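You operate a simulated robot arm through the tools that you are given. There is no shell and no other tool. Be economical: measure what you need, move in short steps, check, and stop when the job is done.

You run a simulated two-armed robot. Do the job below in one go: nothing can be reset, and whatever is moved stays where it is left.

## Task
Brush the blue-ringed disc clean, gauge its hardness and sort it.
Fine: first lay it on the steel plate; under 58 Sh into the SOFT bin, else on the two-dot ring; brush and gauge put back. Set down upright: orange brush, blue gauge.

Only the result counts: the job must be done as asked and must still hold three seconds after the hand-in. Knocking over, shifting, dropping, spilling or breaking anything else fails it.

## Robot
Two 7-joint arms with fingered hands on one trunk that stands fixed in place. Base frame: the origin is at the foot of the trunk, x ahead of it, y to its left, z up; the work surface is at about z = 88. Lengths are in cm, angles in rad, forces in N, time in s.
The left shoulder is at [4.2, 16.3, 106.1], the right one opposite. Payload 4 kg a hand.
The tool frame of a hand sits at the grasp point between the pads (the TCP): z along the fingers, y along the line on which they close. The tips reach 3.6 cm beyond it. The gripper opens to 12.4 cm. The gripper's body begins 4.2 cm behind the TCP. The gripper is a hand of 4 fingers: y runs from the thumb to the fingers, the wrist lies at [-1.5, -9.9, -18.9] in the tool frame, and closing takes about 1.5 s.
Orientation is that of the tool frame in the base frame, as [roll, pitch, yaw] about the fixed x, y, z axes, in that order (R = Rz(yaw) Ry(pitch) Rx(roll)). With the fingers straight down and the wrist toward the robot, the tool's x, y and z point along [0, 1, 0], [1, 0, 0] and [0, 0, -1] of the base frame.

## Interface
- The arms move only by the tool nudge_tool. It takes "left_moves", "right_moves" or both (then of equal length, played together; a hand with none holds still); each is a list of rows, each a list of 6 numbers: the shift along the tool's x, y, z in m, then the turn, a rotation vector about the tool's x, y, z in rad. In form: [[tx, ty, tz, ax, ay, az], ...]. A call has 1 to 12 rows; each row shifts and turns the commanded pose from where the row before left it, along the tool's axes as they then stand. "left_fingers" and "right_fingers" are, for a hand that has rows, the opening, from 0 (shut) to 1 (fully open), set as the call begins (left out, the last holds). Rows are played at 5 a second. More than 5 cm and 0.15 rad between two rows, or a gripper value outside its range, and nothing of the call is played. Where a pose cannot be reached the arm comes as near as it can. A force on the tool above 90 N (or 10 N above the force at the start of the call, whichever is more), or a blocked arm, ends the call early, and 0.2 s more pass. Each finger travels about 4.5 cm/s and halts on what it meets, pressing with about 32 N; the grip force reading is that of the motor and also rises with nothing between the fingers. The clock runs only during rows and for 0.2 s after the last one: add rows that do not move to give the fingers time. It gives the time, the measured TCP pose, the force on the tool (base axes), the opening and the grip force at its end, in the units of the frame above (readings bear some noise), with the torque about the TCP (base axes, N m) and any sound that the robot's microphone picked up.
- Cameras (640 x 400 px; columns grow to the right, rows downward): "scene" is now at [13.88, -5.48, 132]; the picture's right is [-0.57, -0.82, 0.09], its down [-0.28, 0.09, -0.96] and it looks along [0.77, -0.57, -0.28] (base axes); focal length 342 px, centre (320, 200). "left" rides on the left gripper at [-7.5, -8.6, -12.3] in its tool frame; the picture's right is [-0.70, -0.34, 0.63], its down [0.64, -0.68, 0.35] and it looks along [0.32, 0.65, 0.69] (tool axes); focal length 275 px, centre (320, 200). "right" rides on the right gripper at [7.5, -8.6, -12.3] in its tool frame; the picture's right is [-0.70, 0.34, -0.63], its down [-0.64, -0.68, 0.35] and it looks along [-0.32, 0.65, 0.69] (tool axes); focal length 275 px, centre (320, 200). There is no depth. A picture from a camera that has moved, and an enlarged one, comes with that camera's place and axes in the base frame and with its lens.
- grab_frame(camera): a new picture of that camera. No time passes.
- raise_lower(by): slides the trunk up (or, below 0, down) by that many cm; the arms and the scene camera ride with it, the base frame stays. It gives what a move gives, with no picture.
- set_grasp(shape, hand): the hand has 4 fingers and takes this shape, open, in about a second: jaw (thumb against the fingers, like two jaws); tri (thumb and two fingers); tip (a fingertip pinch); poke (one finger out to press); point (the index stretched); flat (the hand flat); cup (the hand cupped); fist (a fist). The gripper value then closes the fingers along that shape, each until it touches; the sizes above hold for jaw. It gives what a move gives, with no picture.
- turn_head(pan, tilt): turns the head with the scene camera to pan (to the left, within 1.501 rad either way) and tilt (down, from -0.506 to 1.204), counted from straight ahead of the robot. It gives what a move gives.
- zoom(camera, box): a new picture of the part [left, top, right, bottom] of that camera's present view, enlarged. No time passes.
- sign_off(): hands the job in; it is judged then, once.

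Go step by step. Nothing tells you positions but the pictures and the camera data: compare them with the known pose of the tool, close in by small moves and look again before you grip or let go. The budget is 120 turns and 74 pictures, counting those below and the enlarged ones. Unless the task says otherwise, let go and move clear before handing in, and close with one line.

The tools are called after "Request:" as name(argument=value, ...) on one line, values as JSON. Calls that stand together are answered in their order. nudge_tool: Moves the arms, as the interface text tells. Its arguments: {"type":"object","properties":{"left_moves":{"type":"array","items":{"type":"array","items":{"type":"number"}}},"left_fingers":{"type":"number"},"right_moves":{"type":"array","items":{"type":"array","items":{"type":"number"}}},"right_fingers":{"type":"number"}},"required":[]} The other tools are called the same way: raise_lower (by) slides the trunk up or down; set_grasp (shape, hand) gives the hand a shape; turn_head (pan, tilt) turns the head that bears the scene camera; grab_frame (camera) takes a picture; zoom (camera, box) takes an enlarged picture of a part of a camera's view; sign_off () hands the job in.

At the start:

```text
t: 0.0
left_eef_pos: [90.22, -3.58, 122.23]
left_ee_rot: [3.141, 0.001, 1.571]
left_ft_force: [0.1, 0.1, -0.4]
left_torque: [0.0, 0.02, 0.0]
left_gripper_width: 12.35
left_grip_force: 0.0
left_shape: jaw
right_eef_pos: [55.55, -54.91, 124.98]
right_ee_rot: [3.141, 0.001, 1.573]
right_ft_force: [0.0, 0.1, -0.8]
right_torque: [0.0, 0.01, 0.01]
right_gripper_width: 12.36
right_grip_force: 0.1
right_shape: jaw
trunk travel left (down, up): [-22.5, 25.3]
head pan, tilt: [-0.616, 0.159]
```

scene: 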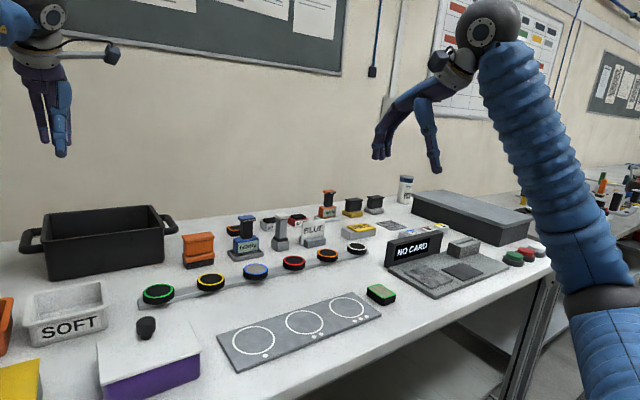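
right: 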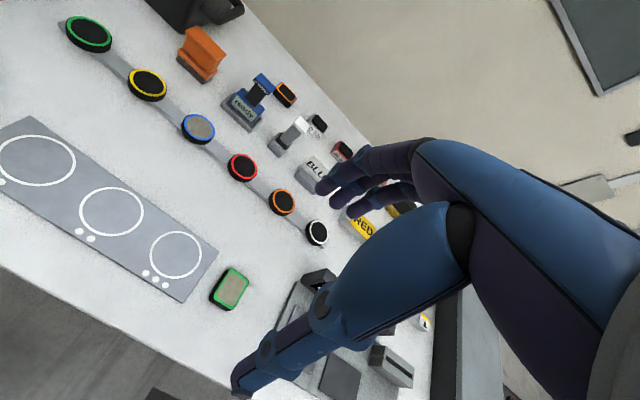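
left: 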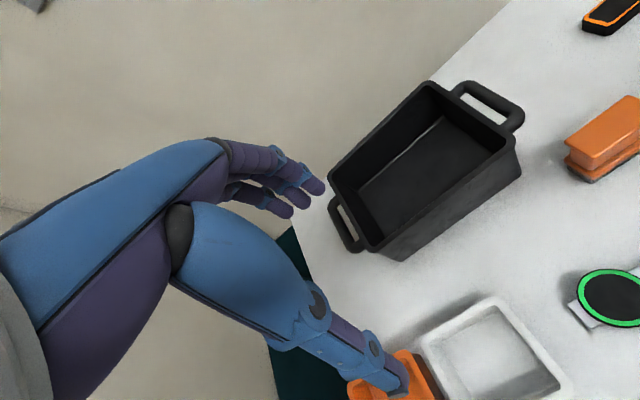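

The scene camera shows a row of ringed discs, with the blue one near (83,-39), the orange brush block, a blue gauge on a "ready" stand, the SOFT bin, a dotted ring plate and a grey card or steel plate. I'll take closer looks before moving.

Request:
zoom(camera="scene", box=[130, 180, 390, 380])

Request:
zoom(camera="scene", box=[340, 160, 560, 310])

Request:
zoom(camera="right", box=[60, 0, 360, 260])

Request:
turn_head(pan=-0.45, tilt=0.6)

```text
2.00 times, centred on (260, 280) of scene
camera zoom: at [13.88, -5.48, 132.0], right [-0.57, -0.82, 0.09], down [-0.28, 0.09, -0.96], along [0.77, -0.57, -0.28], focal length 685 px, centre (440, 40)
```

zoom: 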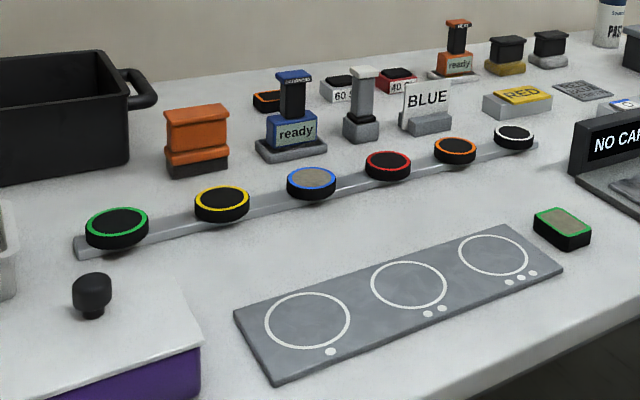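

```text
2.67 times, centred on (450, 235) of scene
camera zoom: at [13.88, -5.48, 132.0], right [-0.57, -0.82, 0.09], down [-0.28, 0.09, -0.96], along [0.77, -0.57, -0.28], focal length 913 px, centre (-27, 107)
```

zoom: 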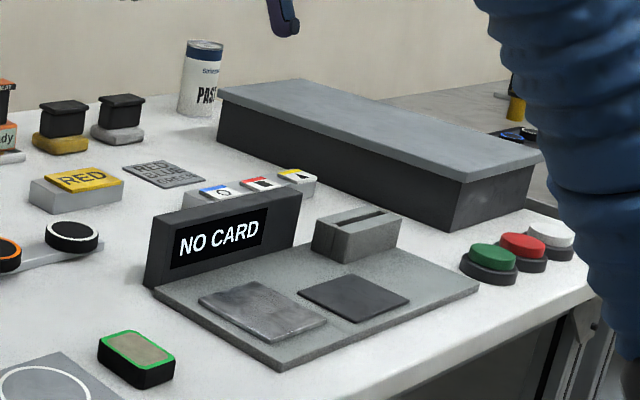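

```text
1.54 times, centred on (210, 130) of right
camera zoom: at [46.89, -47.43, 137.21], right [0.34, -0.7, 0.63], down [-0.68, -0.65, -0.35], along [0.65, -0.31, -0.69], focal length 424 px, centre (489, 308)
```

zoom: 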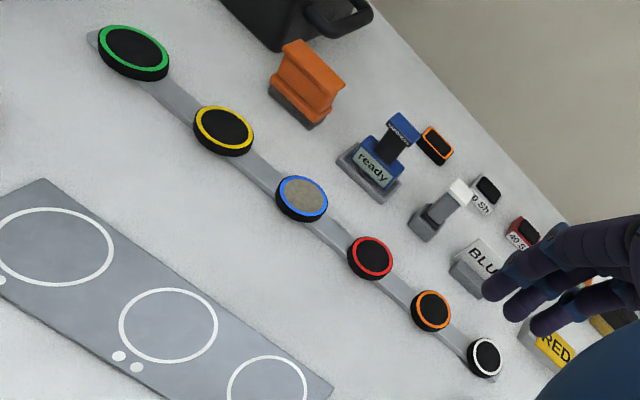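

```text
t: 0.9
left_eef_pos: [90.09, -3.47, 122.27]
left_ee_rot: [3.141, 0.0, 1.57]
left_ft_force: [0.3, 0.1, 0.0]
left_torque: [-0.02, 0.02, -0.02]
left_gripper_width: 12.36
left_grip_force: 0.1
left_shape: jaw
right_eef_pos: [55.52, -54.85, 124.85]
right_ee_rot: [-3.141, 0.001, 1.574]
right_ft_force: [-0.2, -0.3, -0.9]
right_torque: [0.0, 0.01, 0.01]
right_gripper_width: 12.35
right_grip_force: 0.0
right_shape: jaw
trunk travel left (down, up): [-22.5, 25.3]
head pan, tilt: [-0.45, 0.6]
```

The discs, gauge, brush, dotted-ring plate and a card-reader station are visible. Next I'm taking the picture from the new head pose.

Request:
grab_frame(camera="scene")

```text
67 pictures are left
camera scene: at [13.64, -3.96, 127.93], right [-0.43, -0.9, 0.07], down [-0.63, 0.25, -0.74], along [0.65, -0.36, -0.67], focal length 342 px, centre (320, 200)
```

scene: 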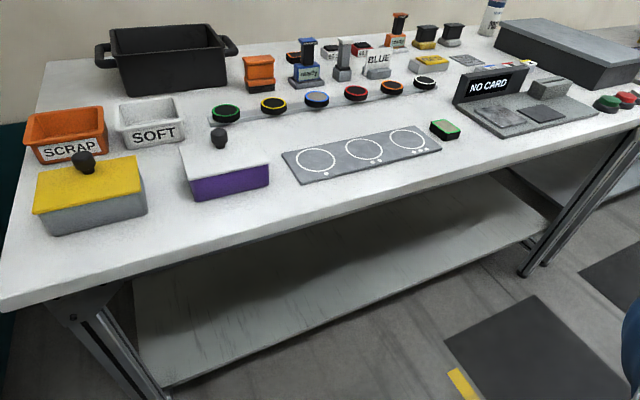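

The discs line up along y at x≈82, about 10.9 cm apart, with the brush and gauge behind them near x≈95. I'll bring the right hand closer to the disc and gauge area and look.

Request:
nudge_tool(right_moves=[[0.026, 0.021, 0.02, 0, 0, 0], [0.026, 0.021, 0.02, 0, 0, 0], [0.026, 0.021, 0.02, 0, 0, 0], [0.026, 0.021, 0.02, 0, 0, 0], [0.026, 0.021, 0.02, 0, 0, 0]], right_fingers=1)

Request:
grab_frame(camera="right")

Request:
grab_frame(camera="scene")

```text
t: 2.1
left_eef_pos: [90.16, -3.55, 122.17]
left_ee_rot: [-3.14, -0.001, 1.57]
left_ft_force: [-0.5, -0.3, -0.3]
left_torque: [-0.01, 0.0, -0.03]
left_gripper_width: 12.36
left_grip_force: 0.1
left_shape: jaw
right_eef_pos: [66.02, -41.91, 114.9]
right_ee_rot: [-3.141, -0.001, 1.571]
right_ft_force: [0.2, -0.7, 0.1]
right_torque: [0.0, 0.03, 0.01]
right_gripper_width: 12.37
right_grip_force: 0.0
right_shape: jaw
trunk travel left (down, up): [-22.5, 25.3]
head pan, tilt: [-0.45, 0.6]
```

```text
66 pictures are left
camera right: at [57.41, -34.42, 127.07], right [0.34, -0.7, 0.63], down [-0.68, -0.64, -0.35], along [0.65, -0.31, -0.69], focal length 275 px, centre (320, 200)
```

right: 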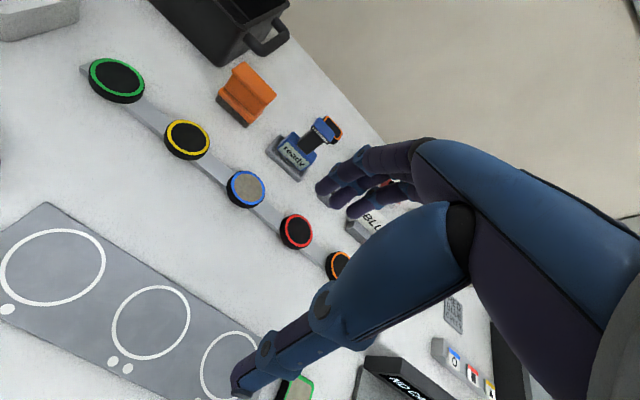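

```text
65 pictures are left
camera scene: at [13.73, -3.93, 127.9], right [-0.43, -0.9, 0.07], down [-0.63, 0.25, -0.74], along [0.65, -0.36, -0.67], focal length 342 px, centre (320, 200)
```

scene: 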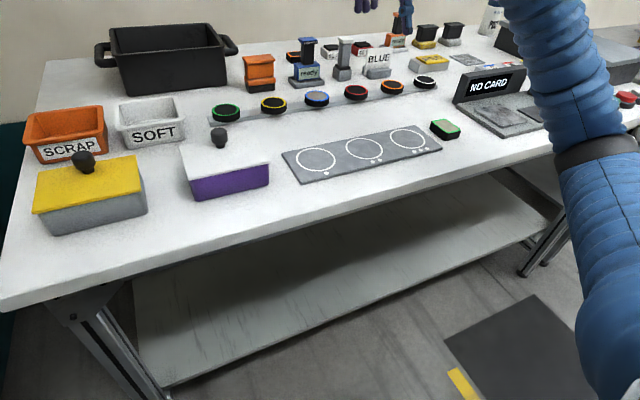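

The blue disc comes out at about (82.2,-38.4) from this camera too. I'll zoom in on the gauge, brush and discs.

Request:
zoom(camera="right", box=[140, 50, 360, 220])

Request:
zoom(camera="scene", box=[225, 25, 385, 125])

```text
2.35 times, centred on (250, 135) of right
camera zoom: at [57.41, -34.42, 127.07], right [0.34, -0.7, 0.63], down [-0.68, -0.64, -0.35], along [0.65, -0.31, -0.69], focal length 648 px, centre (485, 353)
```

zoom: 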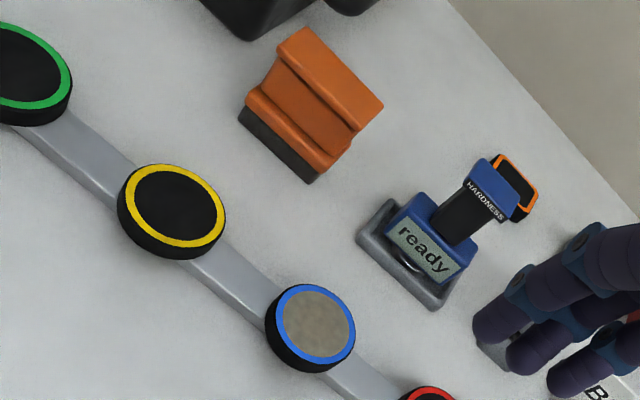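

```text
4.00 times, centred on (305, 75) of scene
camera zoom: at [13.73, -3.93, 127.9], right [-0.43, -0.9, 0.07], down [-0.63, 0.25, -0.74], along [0.65, -0.36, -0.67], focal length 1370 px, centre (380, 700)
```

zoom: 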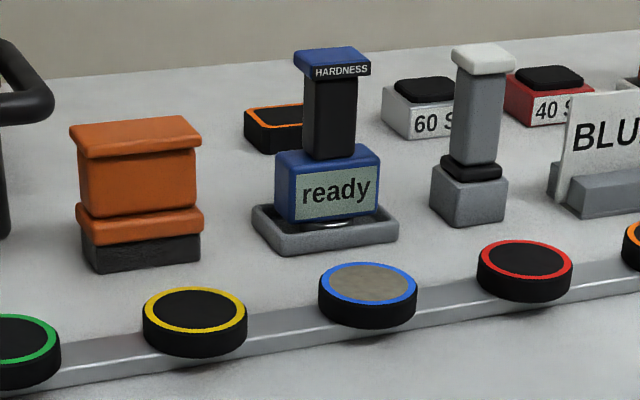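

The brush is near (94.8,-28.8) with its top at about z 97. The gauge handle is at about (95,-41.6), with the cap top at about z 101. Next I'll hover the right hand above the blue disc and check it.

Request:
nudge_tool(right_moves=[[0.007, 0.0324, 0.028, 0, 0, 0], [0.007, 0.0324, 0.028, 0, 0, 0], [0.007, 0.0324, 0.028, 0, 0, 0], [0.007, 0.0324, 0.028, 0, 0, 0], [0.007, 0.0324, 0.028, 0, 0, 0]], right_fingers=0.8)

Request:
turn_head(pan=-0.62, tilt=0.3)

Request:
grab_frame(camera="right")

Request:
grab_frame(camera="scene")

```text
t: 3.3
left_eef_pos: [90.28, -3.56, 122.29]
left_ee_rot: [-3.14, -0.001, 1.57]
left_ft_force: [0.6, -0.3, -0.3]
left_torque: [0.01, 0.01, -0.01]
left_gripper_width: 12.37
left_grip_force: 0.1
left_shape: jaw
right_eef_pos: [82.14, -38.39, 100.79]
right_ee_rot: [-3.14, 0.001, 1.572]
right_ft_force: [0.1, 0.1, -0.3]
right_torque: [0.01, -0.01, 0.01]
right_gripper_width: 9.95
right_grip_force: 0.0
right_shape: jaw
trunk travel left (down, up): [-22.5, 25.3]
head pan, tilt: [-0.45, 0.6]
```

```text
t: 4.1
left_eef_pos: [90.18, -3.49, 122.29]
left_ee_rot: [-3.142, 0.0, 1.571]
left_ft_force: [-1.0, -0.4, 0.3]
left_torque: [0.04, -0.04, 0.02]
left_gripper_width: 12.39
left_grip_force: 0.0
left_shape: jaw
right_eef_pos: [82.11, -38.32, 100.88]
right_ee_rot: [3.141, 0.001, 1.571]
right_ft_force: [0.0, -0.2, -0.6]
right_torque: [0.01, -0.03, -0.01]
right_gripper_width: 9.93
right_grip_force: 0.0
right_shape: jaw
trunk travel left (down, up): [-22.5, 25.3]
head pan, tilt: [-0.62, 0.3]
```

```text
62 pictures are left
camera right: at [73.46, -30.89, 113.17], right [0.34, -0.7, 0.63], down [-0.68, -0.65, -0.35], along [0.65, -0.31, -0.69], focal length 275 px, centre (320, 200)
```

right: 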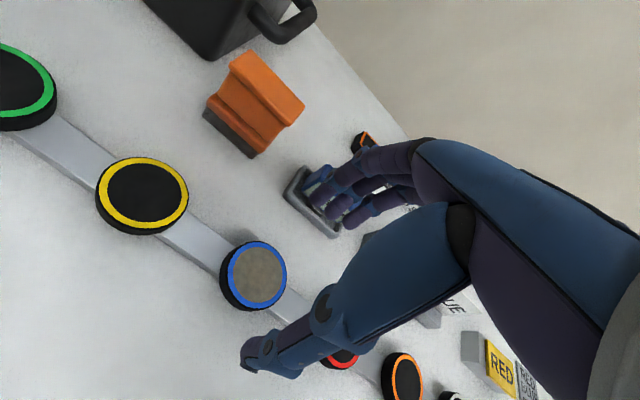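

```text
61 pictures are left
camera scene: at [13.73, -5.51, 130.68], right [-0.57, -0.81, 0.09], down [-0.39, 0.17, -0.91], along [0.72, -0.55, -0.41], focal length 342 px, centre (320, 200)
```

scene: 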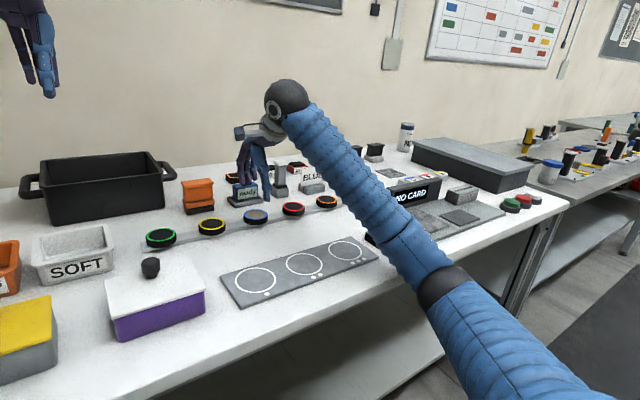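

The hand is aligned over the blue disc at (82.3,-38.4), and the gauge tray's front edge at x≈93 leaves clearance. I'll descend to about z 92.4.

Request:
nudge_tool(right_moves=[[0, 0.001, 0.025, 0, 0, 0], [0, 0.001, 0.025, 0, 0, 0], [0, 0, 0.017, 0, 0, 0], [0, 0, 0.016, 0, 0, 0], [0, 0, 0, 0, 0, 0]])

Request:
grab_frame(camera="right")

Request:
zoom(camera="scene", box=[180, 150, 340, 250])

```text
t: 5.5
left_eef_pos: [89.12, -2.41, 122.76]
left_ee_rot: [3.135, 0.01, 1.573]
left_ft_force: [0.3, 1.3, -0.6]
left_torque: [-0.03, 0.03, -0.03]
left_gripper_width: 12.35
left_grip_force: 0.1
left_shape: jaw
right_eef_pos: [81.6, -38.45, 95.53]
right_ee_rot: [3.104, 0.013, 1.563]
right_ft_force: [0.5, -0.8, 0.0]
right_torque: [0.02, 0.03, 0.02]
right_gripper_width: 9.95
right_grip_force: 0.1
right_shape: jaw
trunk travel left (down, up): [-22.5, 25.3]
head pan, tilt: [-0.62, 0.3]
stopped in row 5 (right hand): the arm was blocked; the commanded pose is now the measured one
```

```text
60 pictures are left
camera right: at [72.61, -30.66, 107.44], right [0.31, -0.69, 0.65], down [-0.67, -0.64, -0.36], along [0.67, -0.33, -0.66], focal length 275 px, centre (320, 200)
```

right: 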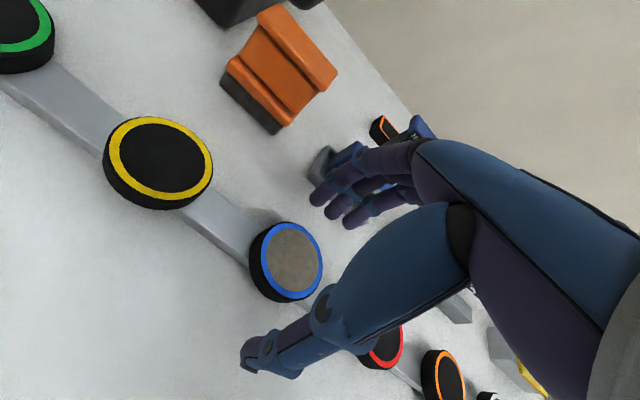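

```text
4.00 times, centred on (260, 200) of scene
camera zoom: at [12.56, -4.45, 130.72], right [-0.57, -0.81, 0.09], down [-0.38, 0.16, -0.91], along [0.73, -0.56, -0.4], focal length 1370 px, centre (560, 200)
```

zoom: 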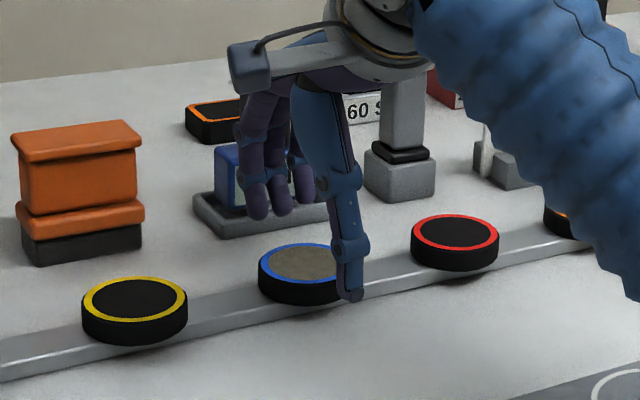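

The arm blocked at z 95.5 and pushed the trunk back a little, so the low forearm or elbow is probably on the table edge. I'll raise the trunk so the arm comes in from above.

Request:
raise_lower(by=14)

Request:
grab_frame(camera="scene")

```text
t: 7.2
left_eef_pos: [90.15, -3.57, 136.27]
left_ee_rot: [-3.139, -0.001, 1.571]
left_ft_force: [0.4, -0.2, -0.3]
left_torque: [0.01, -0.01, -0.02]
left_gripper_width: 12.36
left_grip_force: 0.0
left_shape: jaw
right_eef_pos: [82.53, -38.8, 107.86]
right_ee_rot: [3.126, 0.002, 1.566]
right_ft_force: [0.0, 1.6, -0.3]
right_torque: [0.03, -0.03, 0.01]
right_gripper_width: 9.93
right_grip_force: 0.1
right_shape: jaw
trunk travel left (down, up): [-36.5, 11.3]
head pan, tilt: [-0.62, 0.3]
```

```text
58 pictures are left
camera scene: at [8.25, -5.51, 146.27], right [-0.58, -0.81, 0.02], down [-0.27, 0.17, -0.95], along [0.77, -0.55, -0.32], focal length 342 px, centre (320, 200)
```

scene: 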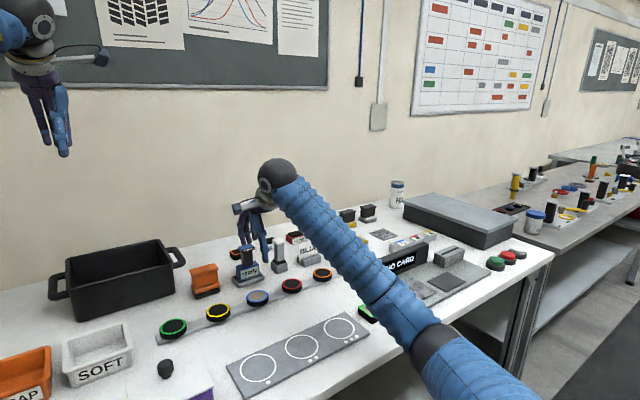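

The left arm recovered and nothing on the bench was disturbed. I'll descend again from the higher shoulder, in two stages.

Request:
nudge_tool(right_moves=[[0.001, 0, 0.025, 0.0156, 0, 0.005], [0.001, -0.001, 0.025, 0, 0, 0], [0.001, 0, 0.025, 0, 0, 0], [0, 0, 0.025, 0, 0, 0], [0, 0, 0, 0, 0, 0]])

Request:
grab_frame(camera="right")

```text
t: 8.4
left_eef_pos: [90.09, -3.5, 136.32]
left_ee_rot: [3.14, -0.001, 1.571]
left_ft_force: [0.0, 0.1, 0.0]
left_torque: [0.02, 0.0, -0.03]
left_gripper_width: 12.38
left_grip_force: 0.1
left_shape: jaw
right_eef_pos: [82.33, -38.4, 97.94]
right_ee_rot: [3.139, 0.004, 1.563]
right_ft_force: [0.2, 0.0, -0.5]
right_torque: [0.0, 0.0, -0.01]
right_gripper_width: 9.91
right_grip_force: 0.0
right_shape: jaw
trunk travel left (down, up): [-36.5, 11.3]
head pan, tilt: [-0.62, 0.3]
```

```text
57 pictures are left
camera right: at [73.7, -30.83, 110.13], right [0.33, -0.7, 0.64], down [-0.69, -0.64, -0.35], along [0.65, -0.32, -0.69], focal length 275 px, centre (320, 200)
```

right: 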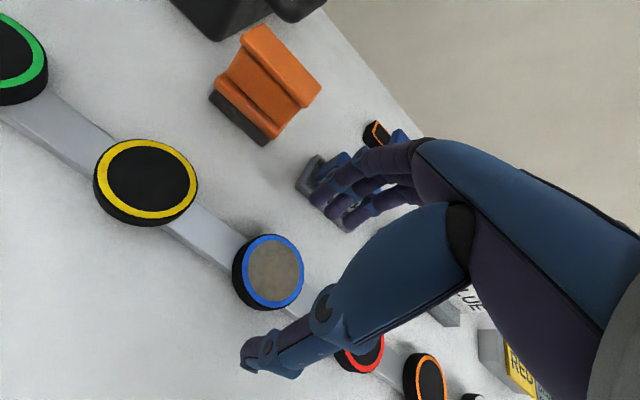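

The disc is centred under the TCP, so I'll take the last 5.4 cm down slowly.

Request:
nudge_tool(right_moves=[[0, 0, 0.018, 0, 0, 0], [0, 0, 0.018, 0, 0, 0], [0, 0, 0.018, 0, 0, 0], [0, 0, 0, 0, 0, 0]])

Request:
zoom(camera="scene", box=[180, 220, 340, 320])

```text
t: 9.4
left_eef_pos: [89.97, -3.43, 136.23]
left_ee_rot: [3.141, 0.001, 1.57]
left_ft_force: [-1.3, -0.3, 0.9]
left_torque: [-0.01, 0.01, 0.02]
left_gripper_width: 12.35
left_grip_force: 0.1
left_shape: jaw
right_eef_pos: [82.32, -38.36, 92.62]
right_ee_rot: [3.14, 0.002, 1.561]
right_ft_force: [-0.5, 0.4, 0.3]
right_torque: [-0.02, 0.0, -0.03]
right_gripper_width: 9.94
right_grip_force: 0.1
right_shape: jaw
trunk travel left (down, up): [-36.5, 11.3]
head pan, tilt: [-0.62, 0.3]
```

```text
4.00 times, centred on (260, 270) of scene
camera zoom: at [8.18, -5.51, 146.29], right [-0.58, -0.81, 0.02], down [-0.27, 0.17, -0.95], along [0.77, -0.55, -0.32], focal length 1370 px, centre (560, -80)
```

zoom: 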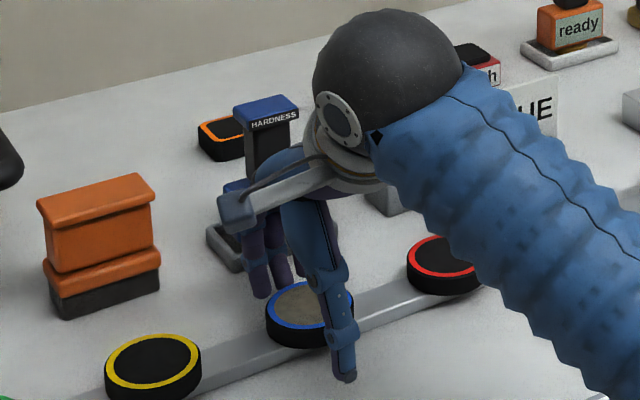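

The hand reached z 92.6 without contact and straddles the disc, so I'll close.

Request:
nudge_tool(right_moves=[[0, 0, 0, 0, 0, 0], [0, 0, 0, 0, 0, 0], [0, 0, 0, 0, 0, 0], [0, 0, 0, 0, 0, 0], [0, 0, 0, 0, 0, 0], [0, 0, 0, 0, 0, 0], [0, 0, 0, 0, 0, 0], [0, 0, 0, 0, 0, 0]], right_fingers=0.2)

Request:
grab_frame(camera="right")

```text
t: 11.2
left_eef_pos: [90.17, -3.49, 136.38]
left_ee_rot: [-3.141, 0.0, 1.57]
left_ft_force: [0.0, 0.7, 0.3]
left_torque: [-0.02, 0.01, 0.03]
left_gripper_width: 12.37
left_grip_force: 0.0
left_shape: jaw
right_eef_pos: [82.36, -38.58, 92.69]
right_ee_rot: [3.141, 0.001, 1.563]
right_ft_force: [-1.7, 1.2, 2.9]
right_torque: [0.05, 0.04, 0.01]
right_gripper_width: 6.05
right_grip_force: 31.8
right_shape: jaw
trunk travel left (down, up): [-36.5, 11.3]
head pan, tilt: [-0.62, 0.3]
```

```text
55 pictures are left
camera right: at [73.78, -30.82, 104.86], right [0.33, -0.7, 0.64], down [-0.69, -0.64, -0.35], along [0.65, -0.32, -0.69], focal length 275 px, centre (320, 200)
```

right: 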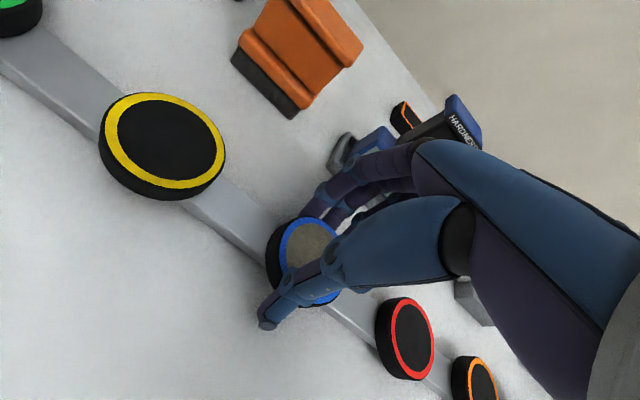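

The disc is gripped at 6.05 cm width. I'll lift it and carry it toward the station on the right for a look.

Request:
nudge_tool(right_moves=[[0, 0, -0.03, 0, 0, 0], [0, 0, -0.045, 0, 0, 0], [0, 0, -0.045, 0, 0, 0], [-0.035, -0.03, 0, 0, 0, 0], [-0.035, -0.03, 0, 0, 0, 0], [-0.035, -0.03, 0, 0, 0, 0], [-0.035, -0.03, 0, 0, 0, 0], [-0.035, -0.03, 0, 0, 0, 0], [-0.035, -0.03, 0, 0, 0, 0], [-0.035, -0.03, 0, 0, 0, 0], [0, 0, 0, 0, 0, 0]])

Request:
grab_frame(camera="right")

Request:
grab_frame(camera="scene")

```text
t: 13.6
left_eef_pos: [90.2, -3.64, 136.1]
left_ee_rot: [-3.139, 0.002, 1.571]
left_ft_force: [-0.4, 0.0, -0.1]
left_torque: [0.01, 0.04, 0.0]
left_gripper_width: 12.38
left_grip_force: 0.0
left_shape: jaw
right_eef_pos: [61.24, -62.65, 104.62]
right_ee_rot: [3.141, 0.002, 1.561]
right_ft_force: [-0.3, -0.7, -0.7]
right_torque: [-0.01, -0.01, -0.01]
right_gripper_width: 6.02
right_grip_force: 31.5
right_shape: jaw
trunk travel left (down, up): [-36.5, 11.3]
head pan, tilt: [-0.62, 0.3]
```

```text
54 pictures are left
camera right: at [52.64, -54.95, 116.89], right [0.33, -0.7, 0.63], down [-0.69, -0.64, -0.34], along [0.65, -0.32, -0.69], focal length 275 px, centre (320, 200)
```

right: 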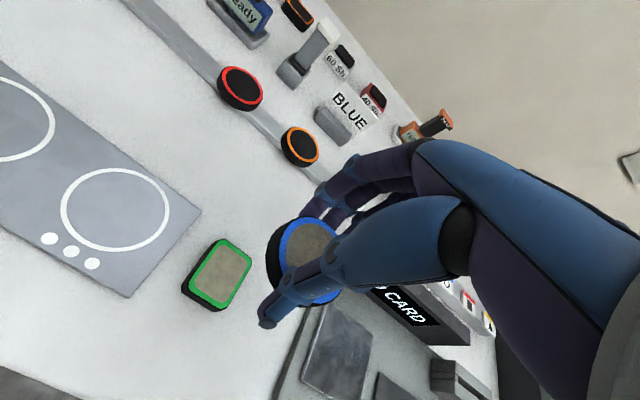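

```text
53 pictures are left
camera scene: at [8.29, -5.52, 146.28], right [-0.58, -0.81, 0.02], down [-0.27, 0.17, -0.95], along [0.77, -0.55, -0.32], focal length 342 px, centre (320, 200)
```

scene: 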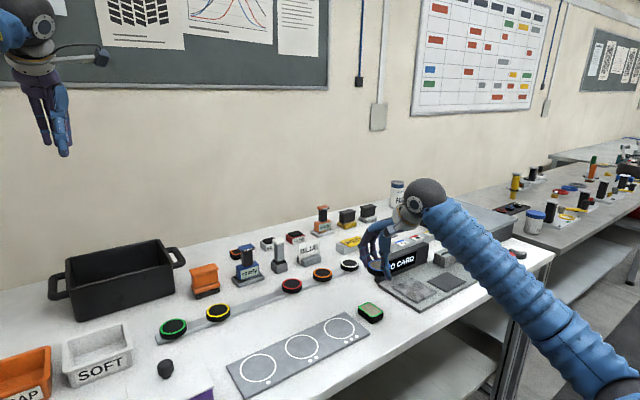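

The steel plate measures about 9x10 cm and is centred near (62.4,-79.5). I'll move above it, yawing the wrist toward the shoulder for reach.

Request:
nudge_tool(right_moves=[[-0.042, 0.003, 0, 0, 0, 0], [-0.042, 0.003, 0, 0, 0, 0], [-0.042, 0.003, 0, 0, 0, 0], [-0.042, 0.003, 0, 0, 0, 0], [0, 0, 0, 0, 0, 0.1333], [0, 0, 0, 0, 0, 0.1333], [0, 0, 0, 0, 0, 0.1333], [0, 0, 0, 0, 0, 0]])

Request:
turn_head(pan=-0.85, tilt=0.4)

Request:
grab_frame(camera="right")

Request:
grab_frame(camera="scene")

```text
t: 15.4
left_eef_pos: [90.2, -3.63, 136.42]
left_ee_rot: [3.141, 0.0, 1.571]
left_ft_force: [-0.3, 0.3, 0.3]
left_torque: [-0.01, 0.02, -0.05]
left_gripper_width: 12.38
left_grip_force: 0.0
left_shape: jaw
right_eef_pos: [62.24, -79.71, 104.43]
right_ee_rot: [3.141, 0.001, 1.16]
right_ft_force: [-0.2, 0.5, 0.5]
right_torque: [0.0, 0.01, 0.01]
right_gripper_width: 6.03
right_grip_force: 31.8
right_shape: jaw
trunk travel left (down, up): [-36.5, 11.3]
head pan, tilt: [-0.62, 0.3]
```

```text
t: 16.1
left_eef_pos: [90.24, -3.46, 136.24]
left_ee_rot: [3.141, -0.001, 1.571]
left_ft_force: [-0.3, 0.1, 0.1]
left_torque: [0.01, 0.01, 0.02]
left_gripper_width: 12.37
left_grip_force: 0.1
left_shape: jaw
right_eef_pos: [62.27, -79.57, 104.47]
right_ee_rot: [3.141, 0.002, 1.161]
right_ft_force: [-1.0, 0.6, 0.0]
right_torque: [0.02, 0.01, 0.02]
right_gripper_width: 5.97
right_grip_force: 32.1
right_shape: jaw
trunk travel left (down, up): [-36.5, 11.3]
head pan, tilt: [-0.85, 0.4]
```

```text
52 pictures are left
camera right: at [57.26, -69.33, 116.8], right [0.03, -0.77, 0.63], down [-0.88, -0.32, -0.35], along [0.47, -0.55, -0.69], focal length 275 px, centre (320, 200)
```

right: 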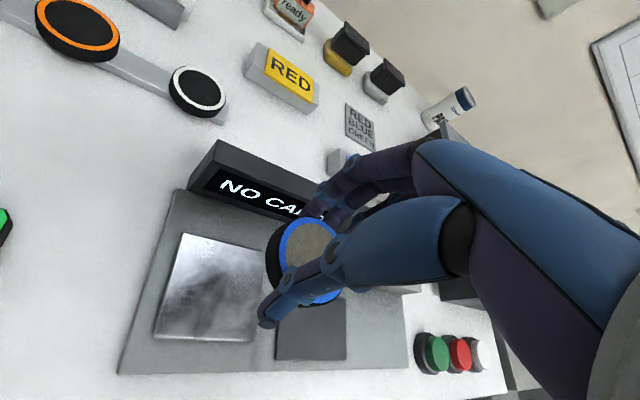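

```text
51 pictures are left
camera scene: at [6.68, -7.08, 145.41], right [-0.75, -0.66, 0.02], down [-0.29, 0.29, -0.91], along [0.6, -0.69, -0.41], focal length 342 px, centre (320, 200)
```

scene: 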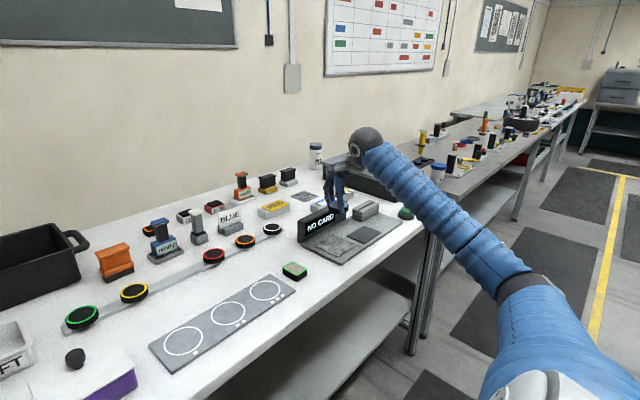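

The plate spans x 57.6–66.2 and y −74.6 to −83.1, so its centre is (61.9,−78.9). The display front at x≈71 is clear. I'll descend to z≈95.5 over the centre.

Request:
nudge_tool(right_moves=[[0.0034, -0.0097, 0.03, 0, 0, 0], [0, 0, 0.03, 0, 0, 0], [0, 0, 0.03, 0, 0, 0], [0, 0, 0, 0, 0, 0]])

Request:
nudge_tool(right_moves=[[0, 0, 0.005, 0, 0, 0], [0, 0, 0.005, 0, 0, 0], [0, 0, 0, 0, 0, 0]])

Request:
grab_frame(camera="right")

Request:
zoom(camera="scene", box=[260, 150, 420, 270])

```text
t: 17.1
left_eef_pos: [90.13, -3.54, 136.47]
left_ee_rot: [-3.141, -0.001, 1.571]
left_ft_force: [-0.7, 0.6, -0.6]
left_torque: [-0.05, 0.03, 0.0]
left_gripper_width: 12.36
left_grip_force: 0.1
left_shape: jaw
right_eef_pos: [61.44, -78.85, 95.62]
right_ee_rot: [3.14, 0.0, 1.162]
right_ft_force: [-0.4, 0.4, -0.6]
right_torque: [-0.01, -0.03, -0.03]
right_gripper_width: 6.01
right_grip_force: 32.0
right_shape: jaw
trunk travel left (down, up): [-36.5, 11.3]
head pan, tilt: [-0.85, 0.4]
```

```text
t: 17.9
left_eef_pos: [90.17, -3.56, 136.35]
left_ee_rot: [3.141, 0.0, 1.571]
left_ft_force: [0.3, 0.1, -0.3]
left_torque: [-0.01, -0.01, 0.0]
left_gripper_width: 12.36
left_grip_force: 0.1
left_shape: jaw
right_eef_pos: [61.43, -78.89, 94.6]
right_ee_rot: [3.14, 0.0, 1.161]
right_ft_force: [0.1, -0.6, -0.5]
right_torque: [0.03, 0.02, -0.01]
right_gripper_width: 6.03
right_grip_force: 31.8
right_shape: jaw
trunk travel left (down, up): [-36.5, 11.3]
head pan, tilt: [-0.85, 0.4]
```

```text
50 pictures are left
camera right: at [56.51, -68.55, 106.77], right [0.03, -0.77, 0.64], down [-0.88, -0.32, -0.35], along [0.47, -0.55, -0.69], focal length 275 px, centre (320, 200)
```

right: 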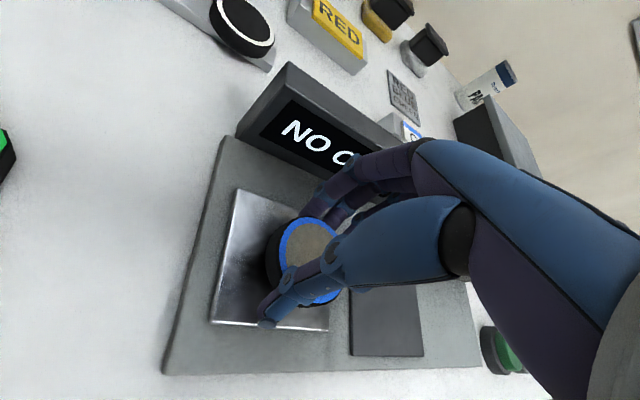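

```text
3.33 times, centred on (340, 210) of scene
camera zoom: at [6.66, -7.09, 145.41], right [-0.75, -0.66, 0.02], down [-0.29, 0.29, -0.91], along [0.6, -0.69, -0.41], focal length 1141 px, centre (253, 167)
```

zoom: 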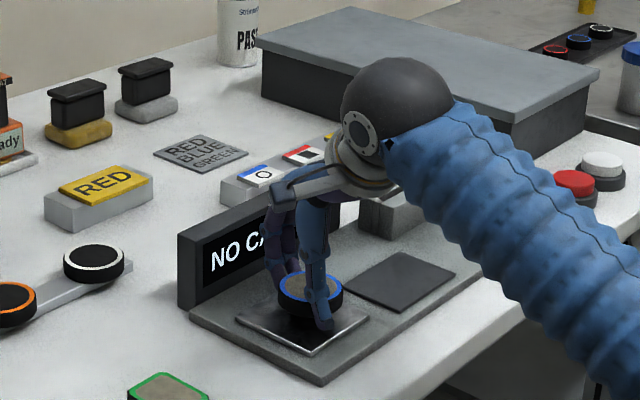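

The disc is just above the plate and centred. I'll feel my way down for contact.

Request:
nudge_tool(right_moves=[[0, 0, 0.004, 0, 0, 0], [0, 0, 0, 0, 0, 0]])

Request:
nudge_tool(right_moves=[[0, 0, 0.004, 0, 0, 0], [0, 0, 0, 0, 0, 0]])

Request:
nudge_tool(right_moves=[[0, 0, 0.003, 0, 0, 0], [0, 0, 0, 0, 0, 0]])

```text
t: 18.5
left_eef_pos: [90.07, -3.46, 136.25]
left_ee_rot: [-3.142, -0.001, 1.571]
left_ft_force: [0.9, -0.3, -0.5]
left_torque: [-0.01, -0.02, 0.02]
left_gripper_width: 12.35
left_grip_force: 0.1
left_shape: jaw
right_eef_pos: [61.38, -78.99, 94.2]
right_ee_rot: [3.14, 0.002, 1.161]
right_ft_force: [-0.3, -0.3, -1.2]
right_torque: [0.01, -0.01, 0.0]
right_gripper_width: 6.0
right_grip_force: 32.1
right_shape: jaw
trunk travel left (down, up): [-36.5, 11.3]
head pan, tilt: [-0.85, 0.4]
```

```text
t: 19.1
left_eef_pos: [90.12, -3.46, 136.26]
left_ee_rot: [-3.14, -0.001, 1.571]
left_ft_force: [-0.2, -0.8, -0.4]
left_torque: [0.0, 0.0, 0.0]
left_gripper_width: 12.37
left_grip_force: 0.0
left_shape: jaw
right_eef_pos: [61.5, -78.96, 93.69]
right_ee_rot: [3.139, 0.001, 1.162]
right_ft_force: [-0.5, -0.9, 0.2]
right_torque: [0.01, 0.03, -0.01]
right_gripper_width: 6.01
right_grip_force: 32.0
right_shape: jaw
trunk travel left (down, up): [-36.5, 11.3]
head pan, tilt: [-0.85, 0.4]
```

```text
t: 19.7
left_eef_pos: [90.1, -3.49, 136.41]
left_ee_rot: [3.14, 0.0, 1.571]
left_ft_force: [-0.8, 0.7, -0.3]
left_torque: [-0.01, 0.02, 0.01]
left_gripper_width: 12.4
left_grip_force: 0.1
left_shape: jaw
right_eef_pos: [61.53, -78.84, 93.56]
right_ee_rot: [3.139, 0.003, 1.161]
right_ft_force: [-0.4, -0.6, 5.9]
right_torque: [0.09, 0.23, 0.01]
right_gripper_width: 6.0
right_grip_force: 31.6
right_shape: jaw
trunk travel left (down, up): [-36.5, 11.3]
head pan, tilt: [-0.85, 0.4]
```

Contact showed at z≈93.55 with 6 N, so the disc is on the plate. I'll open modestly and rise.

Request:
nudge_tool(right_moves=[[0, 0, 0, 0, 0, 0], [0, 0, 0, 0, 0, 0], [0, 0, 0, 0, 0, 0], [0, 0, 0, 0, 0, 0], [0, 0, 0, 0, 0, 0], [0, 0, -0.03, 0, 0, 0], [0, 0, -0.04, 0, 0, 0], [0, 0, -0.05, 0, 0, 0], [0, 0, -0.03, 0, 0, 0], [0, 0, 0, 0, 0, 0]], right_fingers=0.68)

Request:
grab_frame(camera="right")

Request:
zoom(camera="scene", box=[80, 190, 240, 290])

```text
t: 21.9
left_eef_pos: [90.21, -3.63, 136.22]
left_ee_rot: [-3.141, 0.001, 1.57]
left_ft_force: [-0.8, 0.1, -0.7]
left_torque: [0.03, 0.01, -0.01]
left_gripper_width: 12.39
left_grip_force: 0.0
left_shape: jaw
right_eef_pos: [61.61, -78.85, 108.44]
right_ee_rot: [-3.141, 0.002, 1.163]
right_ft_force: [-0.5, 0.0, 0.1]
right_torque: [0.0, 0.0, -0.02]
right_gripper_width: 8.42
right_grip_force: 0.1
right_shape: jaw
trunk travel left (down, up): [-36.5, 11.3]
head pan, tilt: [-0.85, 0.4]
```

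```text
48 pictures are left
camera right: at [56.59, -68.53, 120.72], right [0.03, -0.77, 0.63], down [-0.88, -0.32, -0.35], along [0.47, -0.55, -0.69], focal length 275 px, centre (320, 200)
```

right: 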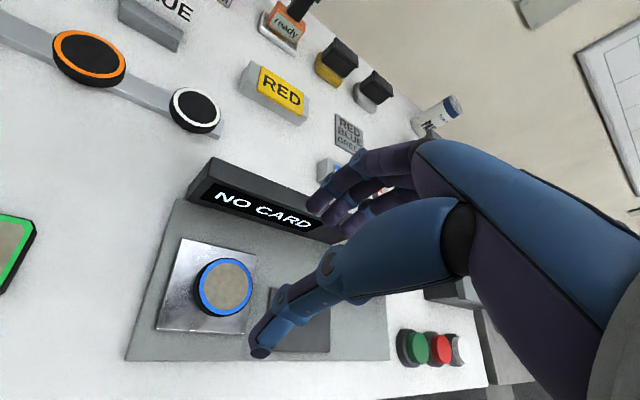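

```text
4.00 times, centred on (160, 240) of scene
camera zoom: at [6.69, -7.12, 145.4], right [-0.75, -0.66, 0.02], down [-0.29, 0.29, -0.91], along [0.6, -0.69, -0.41], focal length 1370 px, centre (960, 40)
```

zoom: 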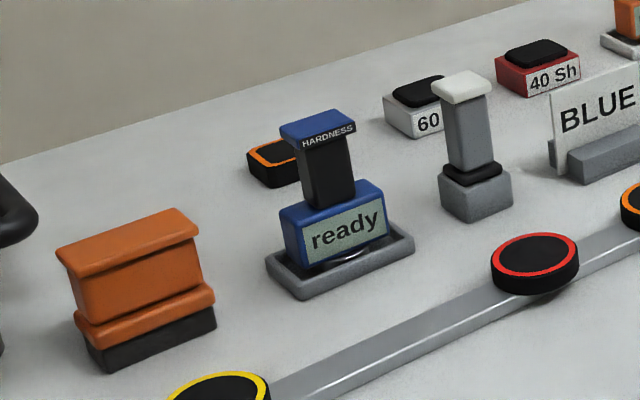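

The disc rests centred on the plate at about (61.7,−79). I'll carry the empty hand toward the brush at a safe height.

Request:
nudge_tool(right_moves=[[0, 0, -0.01, 0, 0, -0.136], [0, 0, -0.01, 0, 0, -0.136], [0, 0, -0.01, 0, 0, -0.136], [0.043, 0.02, 0, 0, 0, 0], [0.043, 0.02, 0, 0, 0, 0], [0.043, 0.02, 0, 0, 0, 0], [0.043, 0.02, 0, 0, 0, 0], [0.043, 0.02, 0, 0, 0, 0], [0.043, 0.02, 0, 0, 0, 0], [0.043, 0.02, 0, 0, 0, 0], [0.043, 0.02, 0, 0, 0, 0], [0.043, 0.02, 0, 0, 0, 0]])

Request:
nudge_tool(right_moves=[[0.043, 0.02, 0, 0, 0, 0], [0.043, 0.02, 0, 0, 0, 0], [0.028, 0.02, 0, 0, 0, 0], [0, 0, 0, 0, 0, 0]], right_fingers=0.8)

Request:
turn_head(pan=-0.45, tilt=0.4)

Request:
grab_frame(camera="right")

Request:
grab_frame(camera="scene")

```text
t: 24.5
left_eef_pos: [90.23, -3.46, 136.15]
left_ee_rot: [-3.14, -0.001, 1.569]
left_ft_force: [0.4, 0.1, -0.3]
left_torque: [-0.03, 0.02, 0.01]
left_gripper_width: 12.37
left_grip_force: 0.1
left_shape: jaw
right_eef_pos: [79.35, -40.14, 111.23]
right_ee_rot: [3.141, 0.002, 1.568]
right_ft_force: [0.2, -0.1, -0.8]
right_torque: [0.0, 0.0, -0.06]
right_gripper_width: 8.43
right_grip_force: 0.1
right_shape: jaw
trunk travel left (down, up): [-36.5, 11.3]
head pan, tilt: [-0.85, 0.4]
```

```text
t: 25.5
left_eef_pos: [90.2, -3.5, 136.4]
left_ee_rot: [-3.141, 0.0, 1.57]
left_ft_force: [-0.3, -0.1, -0.5]
left_torque: [0.01, 0.0, 0.0]
left_gripper_width: 12.38
left_grip_force: 0.0
left_shape: jaw
right_eef_pos: [85.61, -28.77, 111.14]
right_ee_rot: [3.14, 0.001, 1.569]
right_ft_force: [1.0, 0.5, 0.1]
right_torque: [-0.01, 0.0, 0.0]
right_gripper_width: 9.91
right_grip_force: 0.1
right_shape: jaw
trunk travel left (down, up): [-36.5, 11.3]
head pan, tilt: [-0.85, 0.4]
```

```text
t: 26.4
left_eef_pos: [89.99, -3.61, 136.2]
left_ee_rot: [3.142, 0.0, 1.571]
left_ft_force: [1.0, -0.2, -0.7]
left_torque: [-0.03, -0.02, -0.02]
left_gripper_width: 12.4
left_grip_force: 0.1
left_shape: jaw
right_eef_pos: [85.53, -28.68, 111.15]
right_ee_rot: [-3.142, 0.002, 1.569]
right_ft_force: [-0.7, 0.8, -0.6]
right_torque: [0.0, 0.01, -0.01]
right_gripper_width: 9.91
right_grip_force: 0.1
right_shape: jaw
trunk travel left (down, up): [-36.5, 11.3]
head pan, tilt: [-0.45, 0.4]
```

```text
46 pictures are left
camera right: at [76.89, -21.18, 123.37], right [0.34, -0.7, 0.64], down [-0.68, -0.64, -0.35], along [0.65, -0.32, -0.69], focal length 275 px, centre (320, 200)
```

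right: 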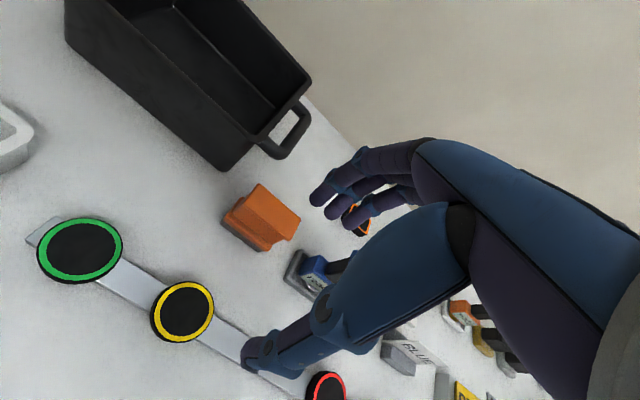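

```text
45 pictures are left
camera scene: at [8.91, -4.14, 145.34], right [-0.44, -0.9, 0.01], down [-0.38, 0.17, -0.91], along [0.82, -0.4, -0.42], focal length 342 px, centre (320, 200)
```

scene: 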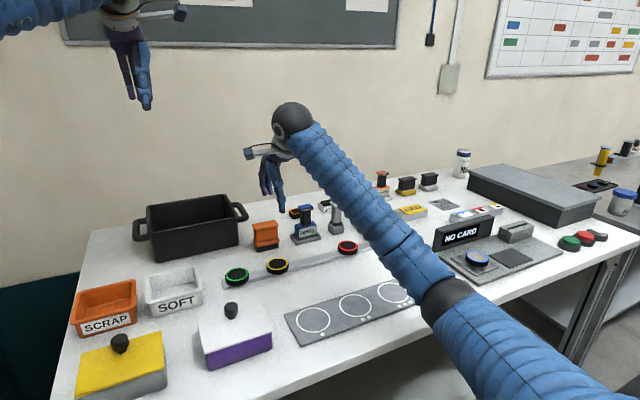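

The brush sits just ahead of the hand. I'll move forward over it to test the reach, then zoom.

Request:
nudge_tool(right_moves=[[0, 0.03, 0.015, 0, 0, 0], [0, 0.03, 0.015, 0, 0, 0], [0, 0.027, 0.015, 0, 0, 0], [0, 0, 0, 0, 0, 0]])

Request:
zoom(camera="right", box=[100, 140, 420, 390])

Request:
zoom(camera="scene", box=[200, 120, 360, 260])

```text
t: 27.4
left_eef_pos: [90.19, -3.55, 136.32]
left_ee_rot: [3.141, 0.0, 1.571]
left_ft_force: [0.5, 0.1, -0.2]
left_torque: [0.04, -0.05, 0.01]
left_gripper_width: 12.38
left_grip_force: 0.1
left_shape: jaw
right_eef_pos: [94.28, -28.64, 106.79]
right_ee_rot: [3.138, 0.003, 1.57]
right_ft_force: [-0.5, 0.5, 0.4]
right_torque: [0.02, -0.05, 0.0]
right_gripper_width: 9.92
right_grip_force: 0.2
right_shape: jaw
trunk travel left (down, up): [-36.5, 11.3]
head pan, tilt: [-0.45, 0.4]
```

```text
1.60 times, centred on (260, 265) of right
camera zoom: at [85.65, -21.17, 119.09], right [0.34, -0.7, 0.64], down [-0.68, -0.64, -0.35], along [0.65, -0.32, -0.69], focal length 440 px, centre (416, 96)
```

zoom: 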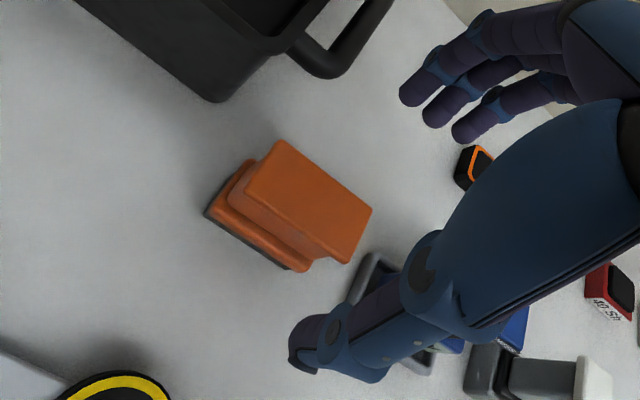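

```text
2.86 times, centred on (280, 190) of scene
camera zoom: at [8.86, -4.16, 145.34], right [-0.43, -0.9, 0.01], down [-0.38, 0.17, -0.91], along [0.82, -0.4, -0.42], focal length 978 px, centre (434, 229)
```

zoom: 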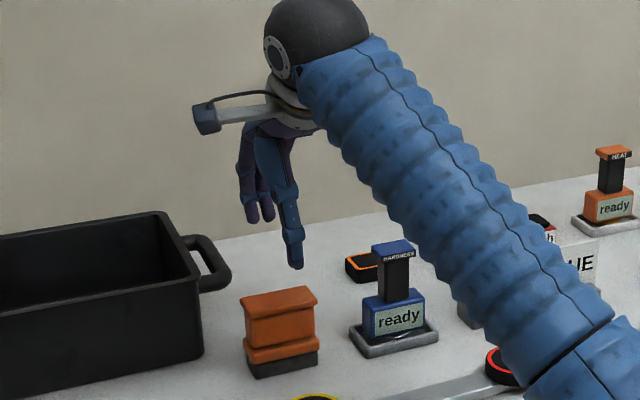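

The reach is fine. The brush cap spans x 93.6–97 and y −25.1 to −31.9, and the bin handle lies just behind and left of it. I'll narrow the opening, bias slightly right and go lower.

Request:
nudge_tool(right_moves=[[-0.006, 0.01, 0, 0, 0, 0], [0, 0, 0, 0, 0, 0], [0, 0, 0, 0, 0, 0], [0, 0, 0.025, 0, 0, 0], [0, 0, 0.02, 0, 0, 0], [0, 0, 0, 0, 0, 0]], right_fingers=0.54)

Request:
grab_frame(camera="right")

Request:
zoom(camera="scene", box=[200, 150, 360, 270])

```text
t: 28.8
left_eef_pos: [90.04, -3.48, 136.41]
left_ee_rot: [-3.141, 0.0, 1.572]
left_ft_force: [-0.6, -0.4, 0.7]
left_torque: [0.03, 0.01, 0.03]
left_gripper_width: 12.35
left_grip_force: 0.1
left_shape: jaw
right_eef_pos: [95.28, -29.39, 102.5]
right_ee_rot: [3.14, 0.002, 1.569]
right_ft_force: [0.1, -0.5, 0.3]
right_torque: [-0.01, 0.0, 0.03]
right_gripper_width: 6.75
right_grip_force: 0.0
right_shape: jaw
trunk travel left (down, up): [-36.5, 11.3]
head pan, tilt: [-0.45, 0.4]
```

```text
42 pictures are left
camera right: at [86.54, -21.9, 114.71], right [0.34, -0.7, 0.64], down [-0.68, -0.64, -0.35], along [0.65, -0.32, -0.69], focal length 275 px, centre (320, 200)
```

right: 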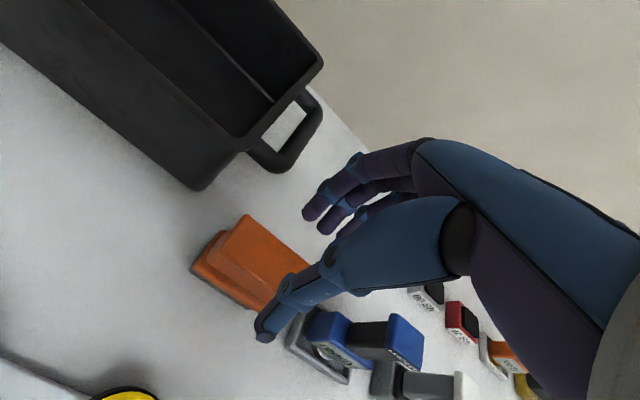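

```text
3.33 times, centred on (280, 210) of scene
camera zoom: at [8.89, -4.13, 145.35], right [-0.43, -0.9, 0.01], down [-0.38, 0.17, -0.91], along [0.82, -0.4, -0.42], focal length 1141 px, centre (453, 167)
```

zoom: 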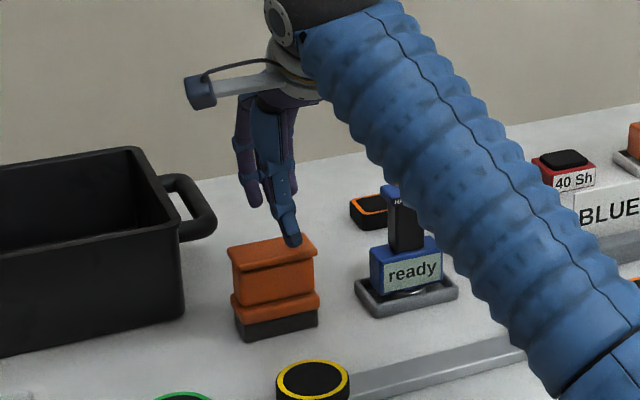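

The fingers straddle the brush with clearance on both sides, so I'll descend to z≈96.2.

Request:
nudge_tool(right_moves=[[0, 0, 0.02, 0, 0, 0], [0, 0, 0.02, 0, 0, 0], [0, 0, 0.012, 0, 0, 0], [0, 0, 0.011, 0, 0, 0], [0, 0, 0, 0, 0, 0]])

Request:
grab_frame(camera="right")

```text
t: 30.0
left_eef_pos: [90.12, -3.61, 136.37]
left_ee_rot: [-3.141, 0.0, 1.57]
left_ft_force: [0.2, 0.3, 0.3]
left_torque: [-0.02, -0.01, 0.02]
left_gripper_width: 12.34
left_grip_force: 0.1
left_shape: jaw
right_eef_pos: [95.21, -29.5, 96.26]
right_ee_rot: [3.141, 0.0, 1.572]
right_ft_force: [0.0, 1.3, -0.6]
right_torque: [-0.02, 0.02, 0.03]
right_gripper_width: 6.77
right_grip_force: 0.0
right_shape: jaw
trunk travel left (down, up): [-36.5, 11.3]
head pan, tilt: [-0.45, 0.4]
```

```text
40 pictures are left
camera right: at [86.59, -22.02, 108.48], right [0.34, -0.7, 0.64], down [-0.68, -0.64, -0.35], along [0.65, -0.32, -0.69], focal length 275 px, centre (320, 200)
```

right: 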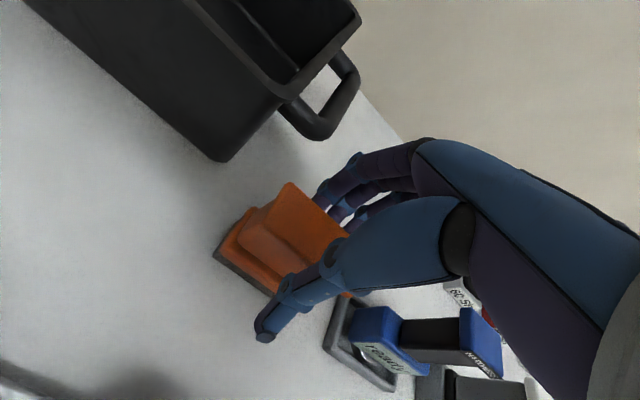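

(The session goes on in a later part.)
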